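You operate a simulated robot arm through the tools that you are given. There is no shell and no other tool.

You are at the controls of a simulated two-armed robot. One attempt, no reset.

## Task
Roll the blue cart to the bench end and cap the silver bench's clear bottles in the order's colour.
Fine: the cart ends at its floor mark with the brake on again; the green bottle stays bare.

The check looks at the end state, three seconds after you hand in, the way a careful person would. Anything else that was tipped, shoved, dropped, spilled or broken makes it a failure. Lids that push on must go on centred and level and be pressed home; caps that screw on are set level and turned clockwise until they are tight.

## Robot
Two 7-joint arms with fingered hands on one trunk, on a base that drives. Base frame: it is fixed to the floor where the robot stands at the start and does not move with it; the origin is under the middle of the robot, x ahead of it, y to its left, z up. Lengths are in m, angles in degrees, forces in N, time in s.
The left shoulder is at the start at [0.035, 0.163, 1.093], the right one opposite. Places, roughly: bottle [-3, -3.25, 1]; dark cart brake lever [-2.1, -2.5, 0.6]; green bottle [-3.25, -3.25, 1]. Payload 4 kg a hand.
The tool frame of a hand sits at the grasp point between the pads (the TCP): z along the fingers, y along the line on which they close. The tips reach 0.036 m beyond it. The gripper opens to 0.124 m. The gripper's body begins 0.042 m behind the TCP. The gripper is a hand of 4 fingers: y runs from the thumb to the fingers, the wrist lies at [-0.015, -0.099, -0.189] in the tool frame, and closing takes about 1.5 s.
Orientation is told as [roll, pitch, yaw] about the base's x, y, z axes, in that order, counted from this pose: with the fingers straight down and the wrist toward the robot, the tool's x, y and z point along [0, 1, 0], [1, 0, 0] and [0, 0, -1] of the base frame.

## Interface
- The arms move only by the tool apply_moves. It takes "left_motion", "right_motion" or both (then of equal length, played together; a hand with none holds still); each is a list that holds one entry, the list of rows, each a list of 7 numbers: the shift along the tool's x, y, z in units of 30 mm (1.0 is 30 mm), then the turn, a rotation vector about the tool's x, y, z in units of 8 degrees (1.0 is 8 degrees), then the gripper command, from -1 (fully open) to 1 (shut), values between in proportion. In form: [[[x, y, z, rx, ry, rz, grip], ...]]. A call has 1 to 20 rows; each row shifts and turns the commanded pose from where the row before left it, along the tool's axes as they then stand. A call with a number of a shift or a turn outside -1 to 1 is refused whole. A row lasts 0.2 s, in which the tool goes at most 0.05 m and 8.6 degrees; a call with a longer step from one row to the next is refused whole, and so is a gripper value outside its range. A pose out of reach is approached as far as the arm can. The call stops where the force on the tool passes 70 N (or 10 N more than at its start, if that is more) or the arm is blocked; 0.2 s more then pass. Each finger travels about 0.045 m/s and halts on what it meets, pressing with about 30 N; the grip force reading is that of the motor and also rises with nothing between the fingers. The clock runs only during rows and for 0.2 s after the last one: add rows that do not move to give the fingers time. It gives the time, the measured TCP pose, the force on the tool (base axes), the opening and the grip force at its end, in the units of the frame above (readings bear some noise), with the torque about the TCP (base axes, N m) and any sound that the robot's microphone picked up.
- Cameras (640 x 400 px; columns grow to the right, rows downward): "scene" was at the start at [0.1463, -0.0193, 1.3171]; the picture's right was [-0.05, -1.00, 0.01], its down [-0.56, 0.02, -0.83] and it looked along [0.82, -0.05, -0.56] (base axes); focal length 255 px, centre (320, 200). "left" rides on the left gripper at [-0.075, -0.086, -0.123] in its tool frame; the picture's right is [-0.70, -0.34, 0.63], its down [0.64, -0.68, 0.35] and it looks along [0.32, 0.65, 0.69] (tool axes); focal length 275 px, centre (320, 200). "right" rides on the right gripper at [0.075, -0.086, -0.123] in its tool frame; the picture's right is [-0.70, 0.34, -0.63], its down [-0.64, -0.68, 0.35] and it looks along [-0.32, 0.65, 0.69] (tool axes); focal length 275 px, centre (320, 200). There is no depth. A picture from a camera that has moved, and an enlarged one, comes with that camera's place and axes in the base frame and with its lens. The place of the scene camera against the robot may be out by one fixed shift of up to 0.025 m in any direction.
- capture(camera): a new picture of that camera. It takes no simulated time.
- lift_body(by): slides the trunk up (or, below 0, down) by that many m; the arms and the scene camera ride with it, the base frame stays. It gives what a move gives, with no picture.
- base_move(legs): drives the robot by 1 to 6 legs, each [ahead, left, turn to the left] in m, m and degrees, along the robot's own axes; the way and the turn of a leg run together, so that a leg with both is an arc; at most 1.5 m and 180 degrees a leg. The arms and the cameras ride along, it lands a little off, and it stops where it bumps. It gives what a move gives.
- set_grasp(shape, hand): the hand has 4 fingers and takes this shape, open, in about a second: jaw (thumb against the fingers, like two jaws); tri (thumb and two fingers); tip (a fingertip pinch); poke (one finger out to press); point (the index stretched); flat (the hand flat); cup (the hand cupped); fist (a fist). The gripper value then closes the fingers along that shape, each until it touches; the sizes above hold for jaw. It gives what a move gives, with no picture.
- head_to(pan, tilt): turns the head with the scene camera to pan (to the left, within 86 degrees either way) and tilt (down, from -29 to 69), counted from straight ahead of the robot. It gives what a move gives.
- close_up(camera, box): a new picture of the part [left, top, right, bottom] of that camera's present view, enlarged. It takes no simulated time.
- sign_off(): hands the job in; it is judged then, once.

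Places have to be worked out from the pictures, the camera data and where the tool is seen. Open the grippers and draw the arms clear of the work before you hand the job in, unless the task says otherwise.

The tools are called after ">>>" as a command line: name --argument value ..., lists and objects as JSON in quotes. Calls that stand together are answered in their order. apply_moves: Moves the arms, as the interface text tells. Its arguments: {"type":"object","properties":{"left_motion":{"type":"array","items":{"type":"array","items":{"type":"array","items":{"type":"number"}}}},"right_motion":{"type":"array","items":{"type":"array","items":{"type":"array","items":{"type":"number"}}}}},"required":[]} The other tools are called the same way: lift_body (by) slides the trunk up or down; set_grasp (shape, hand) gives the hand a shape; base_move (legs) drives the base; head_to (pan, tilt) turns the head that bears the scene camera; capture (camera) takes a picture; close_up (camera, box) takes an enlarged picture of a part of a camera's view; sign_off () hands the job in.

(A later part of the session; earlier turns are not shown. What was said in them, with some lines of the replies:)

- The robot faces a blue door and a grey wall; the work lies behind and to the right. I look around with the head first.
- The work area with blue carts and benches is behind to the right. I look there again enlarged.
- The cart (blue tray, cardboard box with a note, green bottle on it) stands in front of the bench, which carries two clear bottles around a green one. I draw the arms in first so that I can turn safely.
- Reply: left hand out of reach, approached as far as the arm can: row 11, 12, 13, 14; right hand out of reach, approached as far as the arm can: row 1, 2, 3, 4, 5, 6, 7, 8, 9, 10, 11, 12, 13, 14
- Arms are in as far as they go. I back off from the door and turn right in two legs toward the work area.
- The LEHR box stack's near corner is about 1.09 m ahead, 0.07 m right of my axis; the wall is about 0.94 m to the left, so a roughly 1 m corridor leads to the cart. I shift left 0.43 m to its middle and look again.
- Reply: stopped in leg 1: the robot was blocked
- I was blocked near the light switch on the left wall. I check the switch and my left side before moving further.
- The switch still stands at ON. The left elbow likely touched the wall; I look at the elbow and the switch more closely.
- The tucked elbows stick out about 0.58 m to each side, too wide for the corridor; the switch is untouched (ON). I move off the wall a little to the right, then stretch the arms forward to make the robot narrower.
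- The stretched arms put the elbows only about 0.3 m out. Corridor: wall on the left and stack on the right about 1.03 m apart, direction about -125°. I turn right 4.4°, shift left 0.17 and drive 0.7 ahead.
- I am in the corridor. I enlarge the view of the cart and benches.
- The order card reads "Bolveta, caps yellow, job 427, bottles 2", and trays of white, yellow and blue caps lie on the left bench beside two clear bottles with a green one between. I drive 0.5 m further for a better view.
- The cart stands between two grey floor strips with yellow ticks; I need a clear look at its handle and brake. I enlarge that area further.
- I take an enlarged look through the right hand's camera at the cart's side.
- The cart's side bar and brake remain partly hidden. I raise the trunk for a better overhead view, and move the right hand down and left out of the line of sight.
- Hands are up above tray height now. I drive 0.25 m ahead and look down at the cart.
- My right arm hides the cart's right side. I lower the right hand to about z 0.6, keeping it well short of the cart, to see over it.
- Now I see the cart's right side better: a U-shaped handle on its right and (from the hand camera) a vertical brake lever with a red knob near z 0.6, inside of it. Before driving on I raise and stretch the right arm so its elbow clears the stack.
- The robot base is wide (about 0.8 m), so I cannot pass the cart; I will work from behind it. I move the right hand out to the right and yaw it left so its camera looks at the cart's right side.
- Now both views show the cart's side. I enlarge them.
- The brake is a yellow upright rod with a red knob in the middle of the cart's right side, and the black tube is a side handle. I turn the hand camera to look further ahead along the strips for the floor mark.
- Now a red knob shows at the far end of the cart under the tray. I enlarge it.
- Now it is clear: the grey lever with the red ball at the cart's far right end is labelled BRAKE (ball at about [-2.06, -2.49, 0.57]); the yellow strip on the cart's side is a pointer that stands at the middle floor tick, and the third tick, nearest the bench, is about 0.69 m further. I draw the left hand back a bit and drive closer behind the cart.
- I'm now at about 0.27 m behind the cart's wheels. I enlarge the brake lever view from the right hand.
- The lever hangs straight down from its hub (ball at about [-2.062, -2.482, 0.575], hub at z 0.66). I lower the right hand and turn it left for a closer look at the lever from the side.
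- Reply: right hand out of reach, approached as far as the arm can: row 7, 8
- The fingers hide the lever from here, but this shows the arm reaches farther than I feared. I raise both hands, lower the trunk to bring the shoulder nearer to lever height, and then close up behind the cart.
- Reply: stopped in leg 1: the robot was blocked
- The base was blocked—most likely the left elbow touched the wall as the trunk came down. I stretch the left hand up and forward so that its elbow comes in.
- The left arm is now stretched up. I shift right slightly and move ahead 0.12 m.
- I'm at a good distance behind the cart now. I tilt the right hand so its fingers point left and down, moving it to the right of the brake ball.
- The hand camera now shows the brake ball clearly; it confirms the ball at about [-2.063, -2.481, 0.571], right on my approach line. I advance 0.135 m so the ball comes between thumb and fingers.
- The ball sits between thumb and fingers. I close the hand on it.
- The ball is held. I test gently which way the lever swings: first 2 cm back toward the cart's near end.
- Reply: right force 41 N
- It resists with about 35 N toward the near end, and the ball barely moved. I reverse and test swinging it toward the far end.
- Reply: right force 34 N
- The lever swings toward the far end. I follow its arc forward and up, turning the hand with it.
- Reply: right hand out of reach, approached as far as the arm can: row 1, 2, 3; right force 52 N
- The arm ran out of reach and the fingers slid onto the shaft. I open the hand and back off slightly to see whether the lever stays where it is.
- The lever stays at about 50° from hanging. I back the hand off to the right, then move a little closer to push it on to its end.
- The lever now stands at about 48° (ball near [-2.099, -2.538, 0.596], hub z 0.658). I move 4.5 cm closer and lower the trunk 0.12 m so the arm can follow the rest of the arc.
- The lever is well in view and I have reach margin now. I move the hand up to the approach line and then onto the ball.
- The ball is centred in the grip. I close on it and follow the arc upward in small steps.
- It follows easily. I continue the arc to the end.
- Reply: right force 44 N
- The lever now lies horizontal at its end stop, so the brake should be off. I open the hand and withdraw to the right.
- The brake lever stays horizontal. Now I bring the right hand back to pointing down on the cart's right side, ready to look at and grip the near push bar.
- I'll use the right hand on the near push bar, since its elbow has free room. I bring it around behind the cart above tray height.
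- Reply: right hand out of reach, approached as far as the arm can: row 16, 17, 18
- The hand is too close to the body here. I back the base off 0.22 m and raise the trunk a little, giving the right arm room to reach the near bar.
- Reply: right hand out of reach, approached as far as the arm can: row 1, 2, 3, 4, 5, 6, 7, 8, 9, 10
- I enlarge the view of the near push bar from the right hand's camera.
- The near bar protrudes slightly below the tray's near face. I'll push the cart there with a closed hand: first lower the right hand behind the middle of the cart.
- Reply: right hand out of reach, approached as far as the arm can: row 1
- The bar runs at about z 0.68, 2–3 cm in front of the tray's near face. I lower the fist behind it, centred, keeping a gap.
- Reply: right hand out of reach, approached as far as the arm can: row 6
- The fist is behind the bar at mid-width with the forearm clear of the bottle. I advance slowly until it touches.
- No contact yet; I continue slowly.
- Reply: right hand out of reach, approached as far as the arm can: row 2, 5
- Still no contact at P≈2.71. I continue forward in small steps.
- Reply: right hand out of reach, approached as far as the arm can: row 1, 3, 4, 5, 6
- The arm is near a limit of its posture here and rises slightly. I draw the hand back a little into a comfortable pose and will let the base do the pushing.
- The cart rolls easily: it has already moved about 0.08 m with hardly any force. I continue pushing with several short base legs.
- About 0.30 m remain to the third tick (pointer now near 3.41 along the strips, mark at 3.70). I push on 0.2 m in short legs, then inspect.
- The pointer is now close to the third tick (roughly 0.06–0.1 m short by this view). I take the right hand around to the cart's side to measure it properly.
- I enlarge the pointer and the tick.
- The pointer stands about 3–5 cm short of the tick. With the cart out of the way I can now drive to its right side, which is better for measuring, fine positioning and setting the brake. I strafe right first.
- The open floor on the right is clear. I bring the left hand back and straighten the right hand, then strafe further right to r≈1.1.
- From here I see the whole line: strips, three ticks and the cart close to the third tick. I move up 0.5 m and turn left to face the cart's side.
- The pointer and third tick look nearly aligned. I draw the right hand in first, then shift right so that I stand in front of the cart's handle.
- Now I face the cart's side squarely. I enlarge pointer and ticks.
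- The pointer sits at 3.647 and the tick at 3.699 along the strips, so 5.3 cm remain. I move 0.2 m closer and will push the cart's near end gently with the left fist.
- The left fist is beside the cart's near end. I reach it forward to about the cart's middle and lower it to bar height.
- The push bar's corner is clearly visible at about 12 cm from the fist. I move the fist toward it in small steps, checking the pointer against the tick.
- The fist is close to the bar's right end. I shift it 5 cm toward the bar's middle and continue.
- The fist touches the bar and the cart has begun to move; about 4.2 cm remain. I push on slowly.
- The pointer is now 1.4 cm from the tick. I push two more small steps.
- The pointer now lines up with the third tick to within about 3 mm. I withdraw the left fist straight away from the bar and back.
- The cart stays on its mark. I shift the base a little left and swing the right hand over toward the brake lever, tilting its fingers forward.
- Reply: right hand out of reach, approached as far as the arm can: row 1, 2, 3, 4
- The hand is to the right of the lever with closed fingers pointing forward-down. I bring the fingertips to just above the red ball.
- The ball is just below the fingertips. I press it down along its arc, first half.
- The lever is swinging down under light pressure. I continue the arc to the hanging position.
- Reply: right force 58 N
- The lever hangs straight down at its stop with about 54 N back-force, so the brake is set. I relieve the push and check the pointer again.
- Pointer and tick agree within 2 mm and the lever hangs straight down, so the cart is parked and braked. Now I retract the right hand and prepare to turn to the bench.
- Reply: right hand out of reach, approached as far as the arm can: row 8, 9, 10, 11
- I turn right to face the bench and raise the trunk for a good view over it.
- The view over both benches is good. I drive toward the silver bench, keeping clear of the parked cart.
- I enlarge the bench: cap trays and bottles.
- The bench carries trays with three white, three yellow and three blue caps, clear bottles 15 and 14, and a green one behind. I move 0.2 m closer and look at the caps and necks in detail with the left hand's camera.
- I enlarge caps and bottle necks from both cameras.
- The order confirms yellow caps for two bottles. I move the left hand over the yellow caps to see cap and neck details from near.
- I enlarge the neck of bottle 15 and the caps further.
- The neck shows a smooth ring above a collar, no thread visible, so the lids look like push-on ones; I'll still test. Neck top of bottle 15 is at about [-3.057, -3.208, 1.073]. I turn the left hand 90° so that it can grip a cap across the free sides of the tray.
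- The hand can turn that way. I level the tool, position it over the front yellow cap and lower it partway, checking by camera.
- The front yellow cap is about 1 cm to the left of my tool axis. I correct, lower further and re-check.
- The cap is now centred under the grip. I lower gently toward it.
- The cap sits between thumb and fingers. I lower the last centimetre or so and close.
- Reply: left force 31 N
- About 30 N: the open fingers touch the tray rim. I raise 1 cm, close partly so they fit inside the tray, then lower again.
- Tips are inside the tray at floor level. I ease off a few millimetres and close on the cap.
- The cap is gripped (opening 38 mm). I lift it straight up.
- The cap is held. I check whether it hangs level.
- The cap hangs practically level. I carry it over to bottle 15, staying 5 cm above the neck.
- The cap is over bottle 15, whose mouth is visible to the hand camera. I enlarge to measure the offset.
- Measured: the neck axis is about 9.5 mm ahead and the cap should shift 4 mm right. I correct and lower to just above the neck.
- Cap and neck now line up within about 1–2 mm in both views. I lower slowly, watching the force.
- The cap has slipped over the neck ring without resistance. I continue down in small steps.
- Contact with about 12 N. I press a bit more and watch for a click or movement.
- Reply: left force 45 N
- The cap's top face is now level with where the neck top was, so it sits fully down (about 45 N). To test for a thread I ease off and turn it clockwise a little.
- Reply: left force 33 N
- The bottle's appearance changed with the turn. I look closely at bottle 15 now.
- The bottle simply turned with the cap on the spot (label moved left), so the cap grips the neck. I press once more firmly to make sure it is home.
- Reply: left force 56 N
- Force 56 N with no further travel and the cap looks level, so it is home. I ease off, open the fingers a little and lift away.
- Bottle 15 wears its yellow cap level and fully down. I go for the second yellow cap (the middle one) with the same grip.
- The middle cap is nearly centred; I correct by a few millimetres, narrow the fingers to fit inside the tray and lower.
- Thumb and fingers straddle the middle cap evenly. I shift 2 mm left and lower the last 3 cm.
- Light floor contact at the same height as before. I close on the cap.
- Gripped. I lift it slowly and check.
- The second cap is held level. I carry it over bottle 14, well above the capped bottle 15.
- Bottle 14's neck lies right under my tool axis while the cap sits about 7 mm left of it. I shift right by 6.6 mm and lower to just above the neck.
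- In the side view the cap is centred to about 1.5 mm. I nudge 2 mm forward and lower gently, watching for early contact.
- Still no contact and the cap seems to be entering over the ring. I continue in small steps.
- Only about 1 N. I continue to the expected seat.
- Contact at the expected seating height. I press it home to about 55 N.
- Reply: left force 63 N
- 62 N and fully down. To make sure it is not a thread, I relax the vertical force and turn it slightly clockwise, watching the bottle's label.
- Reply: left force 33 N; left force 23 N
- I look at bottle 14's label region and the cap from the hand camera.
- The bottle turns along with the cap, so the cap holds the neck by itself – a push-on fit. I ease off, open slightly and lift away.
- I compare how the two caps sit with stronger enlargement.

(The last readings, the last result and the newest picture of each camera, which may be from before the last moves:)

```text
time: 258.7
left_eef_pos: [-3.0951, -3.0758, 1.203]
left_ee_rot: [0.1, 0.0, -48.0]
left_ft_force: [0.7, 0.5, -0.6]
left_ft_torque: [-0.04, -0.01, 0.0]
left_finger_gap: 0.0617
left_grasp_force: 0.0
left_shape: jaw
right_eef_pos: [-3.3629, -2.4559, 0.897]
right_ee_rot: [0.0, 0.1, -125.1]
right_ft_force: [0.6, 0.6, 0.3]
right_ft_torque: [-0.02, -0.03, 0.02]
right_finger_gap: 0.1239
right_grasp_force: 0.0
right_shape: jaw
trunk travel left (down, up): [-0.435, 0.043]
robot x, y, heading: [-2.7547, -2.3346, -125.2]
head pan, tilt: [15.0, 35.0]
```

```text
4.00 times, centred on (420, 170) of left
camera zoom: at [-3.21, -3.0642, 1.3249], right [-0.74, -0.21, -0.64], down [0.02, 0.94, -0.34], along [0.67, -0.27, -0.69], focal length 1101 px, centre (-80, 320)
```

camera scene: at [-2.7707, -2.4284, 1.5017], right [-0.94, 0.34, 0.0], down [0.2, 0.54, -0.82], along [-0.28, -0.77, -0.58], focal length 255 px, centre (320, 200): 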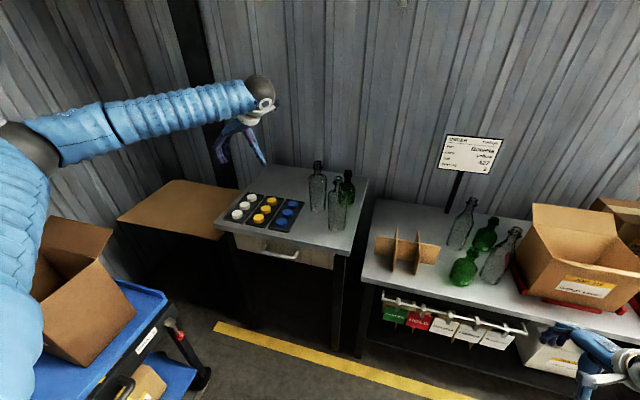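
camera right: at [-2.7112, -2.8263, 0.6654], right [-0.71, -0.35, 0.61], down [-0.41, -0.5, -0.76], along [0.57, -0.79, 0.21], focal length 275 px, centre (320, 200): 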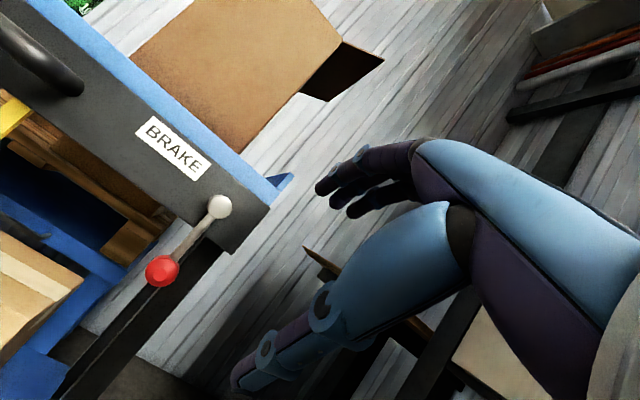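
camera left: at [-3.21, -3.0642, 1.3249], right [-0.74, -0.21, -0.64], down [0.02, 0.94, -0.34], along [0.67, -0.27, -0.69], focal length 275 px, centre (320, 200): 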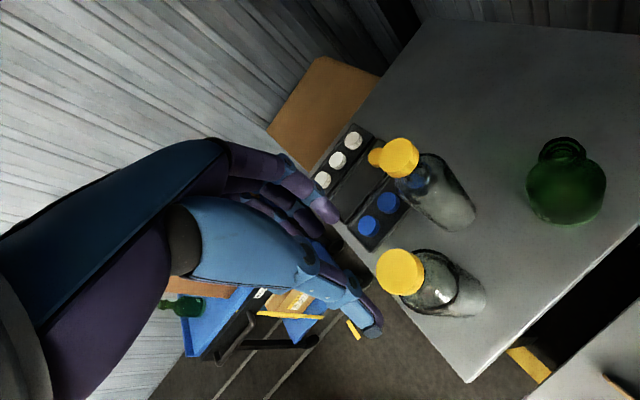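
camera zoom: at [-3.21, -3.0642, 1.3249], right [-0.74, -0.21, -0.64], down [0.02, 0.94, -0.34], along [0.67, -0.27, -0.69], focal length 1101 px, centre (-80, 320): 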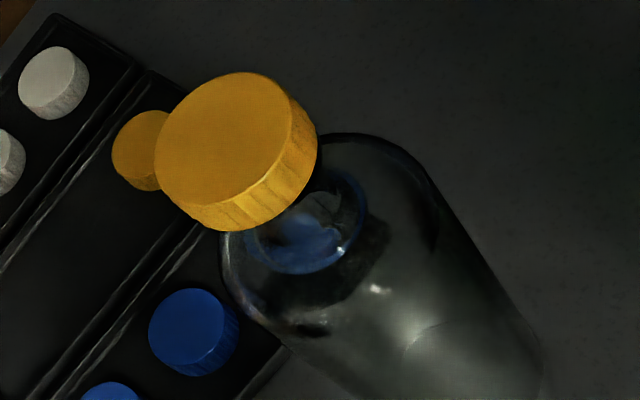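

Both caps sit level on the collars and look the same. I raise the left hand, turn it back and draw it away from the bench.

>>> apply_moves --left_motion '[[[0, 0, -1, 0, 0, 0, 0], [0, 0, -1, 0, 0, 0, 0], [0, 0, -0.8, 0, 0, 0, -0.5], [0.8, 0, 0, 0, 0, 0, -1], [0.8, 0, 0, 0, 0, 0, -1], [0.8, 0, 0, 0, 0, 0, -1], [0.8, 0, 0, 0, 0, 0, -1], [0.8, 0, 0, 0, 0, 0, -1], [0.8, 0, 0, 0, 0, 0, -1], [0, 0, 0, 0, 0, 1, -1], [0, 0, 0, 0, 0, 1, -1], [0, 0, 0, 0, 0, 1, -1], [0, 0, 0, 0, 0, 1, -1], [0, 0, 0, 0, 0, 1, -1], [0, 0, 0, 0, 0, 1, -1], [0, 0, 0, 0, 0, 1, -1], [0, 0, 0, 0, 0, 1, -1], [0, 0, 0, 0, 0, 1, -1]]]'

>>> capture --camera "scene"

>>> close_up --camera "scene" --box '[200, 130, 380, 260]'

```text
time: 262.5
left_eef_pos: [-2.9895, -2.9834, 1.2876]
left_ee_rot: [0.0, 0.1, -120.2]
left_ft_force: [-0.5, -0.1, -0.7]
left_ft_torque: [0.02, -0.01, -0.01]
left_finger_gap: 0.1237
left_grasp_force: 0.1
left_shape: jaw
right_eef_pos: [-3.3624, -2.4576, 0.8964]
right_ee_rot: [-0.1, 0.2, -125.1]
right_ft_force: [-1.0, 0.1, 0.4]
right_ft_torque: [-0.01, 0.03, -0.03]
right_finger_gap: 0.1237
right_grasp_force: 0.0
right_shape: jaw
trunk travel left (down, up): [-0.435, 0.043]
robot x, y, heading: [-2.7526, -2.3376, -125.1]
head pan, tilt: [15.0, 35.0]
```

```text
taken
camera scene: at [-2.7697, -2.4292, 1.5016], right [-0.94, 0.34, 0.0], down [0.2, 0.54, -0.82], along [-0.28, -0.77, -0.58], focal length 255 px, centre (320, 200)
```

scene: 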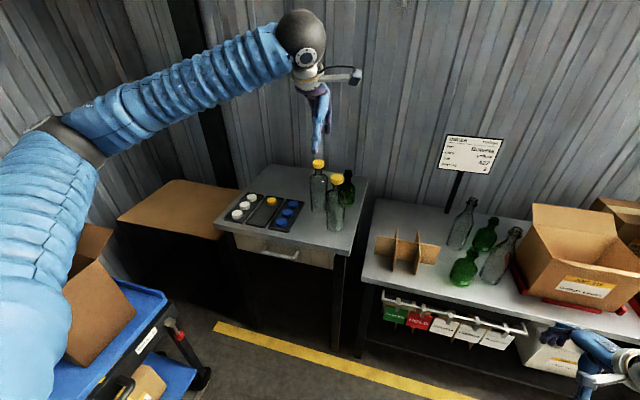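

```text
3.08 times, centred on (290, 195) of scene
camera zoom: at [-2.7697, -2.4292, 1.5016], right [-0.94, 0.34, 0.0], down [0.2, 0.54, -0.82], along [-0.28, -0.77, -0.58], focal length 785 px, centre (412, 215)
```

zoom: 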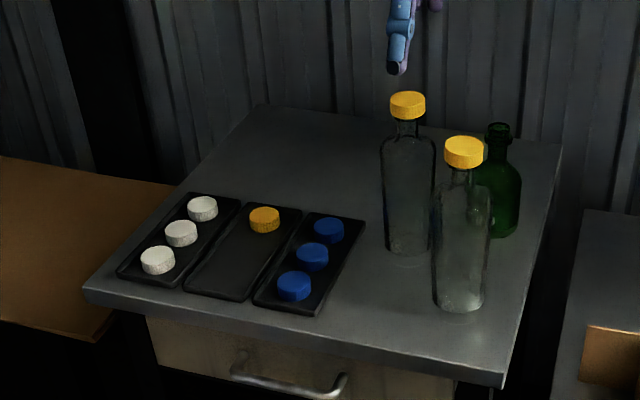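

Bench looks right: two clear bottles capped yellow, green bottle bare, spare caps untouched. I back away and verify the cart once more.

>>> base_move --legs '[[-0.45, -0.1, 0]]'

>>> head_to --pan 50 --tilt 35

>>> capture --camera "scene"

```text
time: 265.3
left_eef_pos: [-2.808, -2.5564, 1.288]
left_ee_rot: [0.0, 0.1, -119.6]
left_ft_force: [0.9, 0.5, -0.3]
left_ft_torque: [-0.02, 0.0, -0.01]
left_finger_gap: 0.1238
left_grasp_force: 0.1
left_shape: jaw
right_eef_pos: [-3.1864, -2.0338, 0.8968]
right_ee_rot: [-0.2, 0.1, -124.7]
right_ft_force: [0.5, -0.7, 0.7]
right_ft_torque: [0.05, 0.01, -0.04]
right_finger_gap: 0.1239
right_grasp_force: 0.1
right_shape: jaw
trunk travel left (down, up): [-0.435, 0.043]
robot x, y, heading: [-2.5811, -1.915, -124.9]
head pan, tilt: [15.0, 35.0]
```

```text
time: 266.3
left_eef_pos: [-2.809, -2.5573, 1.2873]
left_ee_rot: [-0.1, 0.1, -119.5]
left_ft_force: [0.2, 0.2, -0.4]
left_ft_torque: [-0.01, 0.0, 0.01]
left_finger_gap: 0.1232
left_grasp_force: 0.0
left_shape: jaw
right_eef_pos: [-3.1865, -2.0332, 0.8966]
right_ee_rot: [-0.1, 0.1, -124.7]
right_ft_force: [-0.5, 0.0, -0.4]
right_ft_torque: [-0.03, -0.02, -0.01]
right_finger_gap: 0.124
right_grasp_force: 0.0
right_shape: jaw
trunk travel left (down, up): [-0.435, 0.043]
robot x, y, heading: [-2.579, -1.9084, -124.7]
head pan, tilt: [50.0, 35.0]
```

```text
taken
camera scene: at [-2.5405, -2.0035, 1.5019], right [-0.96, -0.26, 0.0], down [-0.15, 0.56, -0.82], along [0.22, -0.79, -0.58], focal length 255 px, centre (320, 200)
```

scene: 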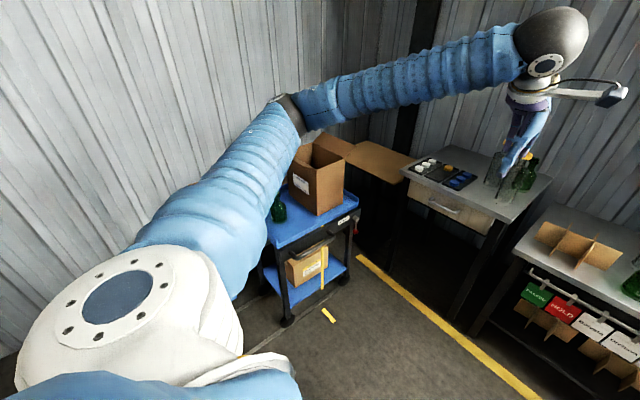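

I enlarge the cart area for the final check.

>>> close_up --camera "scene" --box '[250, 140, 390, 340]'

>>> close_up --camera "scene" --box '[290, 200, 380, 330]'

```text
2.00 times, centred on (320, 240) of scene
camera zoom: at [-2.5405, -2.0035, 1.5019], right [-0.96, -0.26, 0.0], down [-0.15, 0.56, -0.82], along [0.22, -0.79, -0.58], focal length 510 px, centre (320, 120)
```

zoom: 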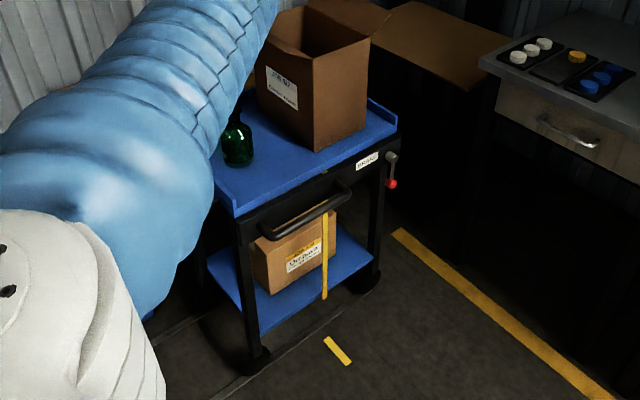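

```text
3.08 times, centred on (335, 265) of scene
camera zoom: at [-2.5405, -2.0035, 1.5019], right [-0.96, -0.26, 0.0], down [-0.15, 0.56, -0.82], along [0.22, -0.79, -0.58], focal length 785 px, centre (274, 0)
```

zoom: 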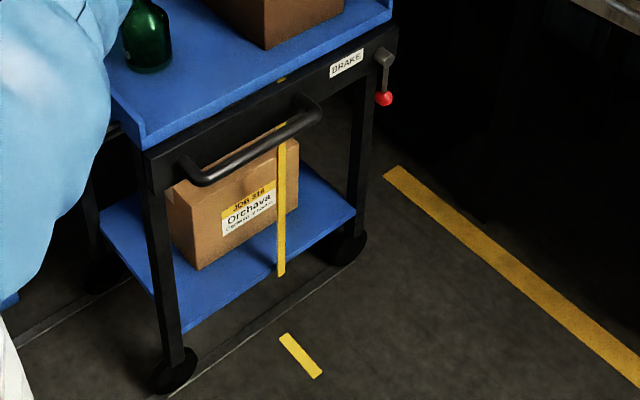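

The pointer stands on the third tick (within about 2 mm), the brake lever hangs down as it did at the start, both clear bottles carry level yellow caps, the green bottle is bare, and both hands are open and clear. I hand the job in.

>>> sign_off

```text
The job is handed in.
```

I've handed the job in. The blue cart is at the bench end and both clear bottles on the silver bench have yellow caps, as the order asks.

- **Cart:** Its pointer lines up with the third floor tick, the one nearest the bench, to about 2 mm by camera. The brake lever is pushed down to its stop and hangs as it did at the start. I took that tick as the cart's mark because the pointer first stood at the second tick and the third is the bench-end one.
- **Caps:** Bottles 15 and 14 have yellow caps. I pressed each one down with about 55–60 N, and both sit level on the collar. I saw no thread on the necks, and each bottle turned with its cap when I gave it a small clockwise twist, so I treated the caps as push-on. No click was reported.
- **Left as found:** The green bottle on the bench is bare. One yellow cap and all the white and blue caps are still in their trays.
- **Contacts along the way:**
  - My left arm touched the corridor wall near the light switch early on; the switch still reads ON.
  - My left arm likely brushed the wall again while I was lowering the trunk beside the cart.
  - The left fingers pressed on the cap tray at about 30 N before I narrowed the grip.
  - Bottles 15 and 14 each turned roughly 10–20° on the spot when I tested the caps.

Both hands are open and clear of the work.
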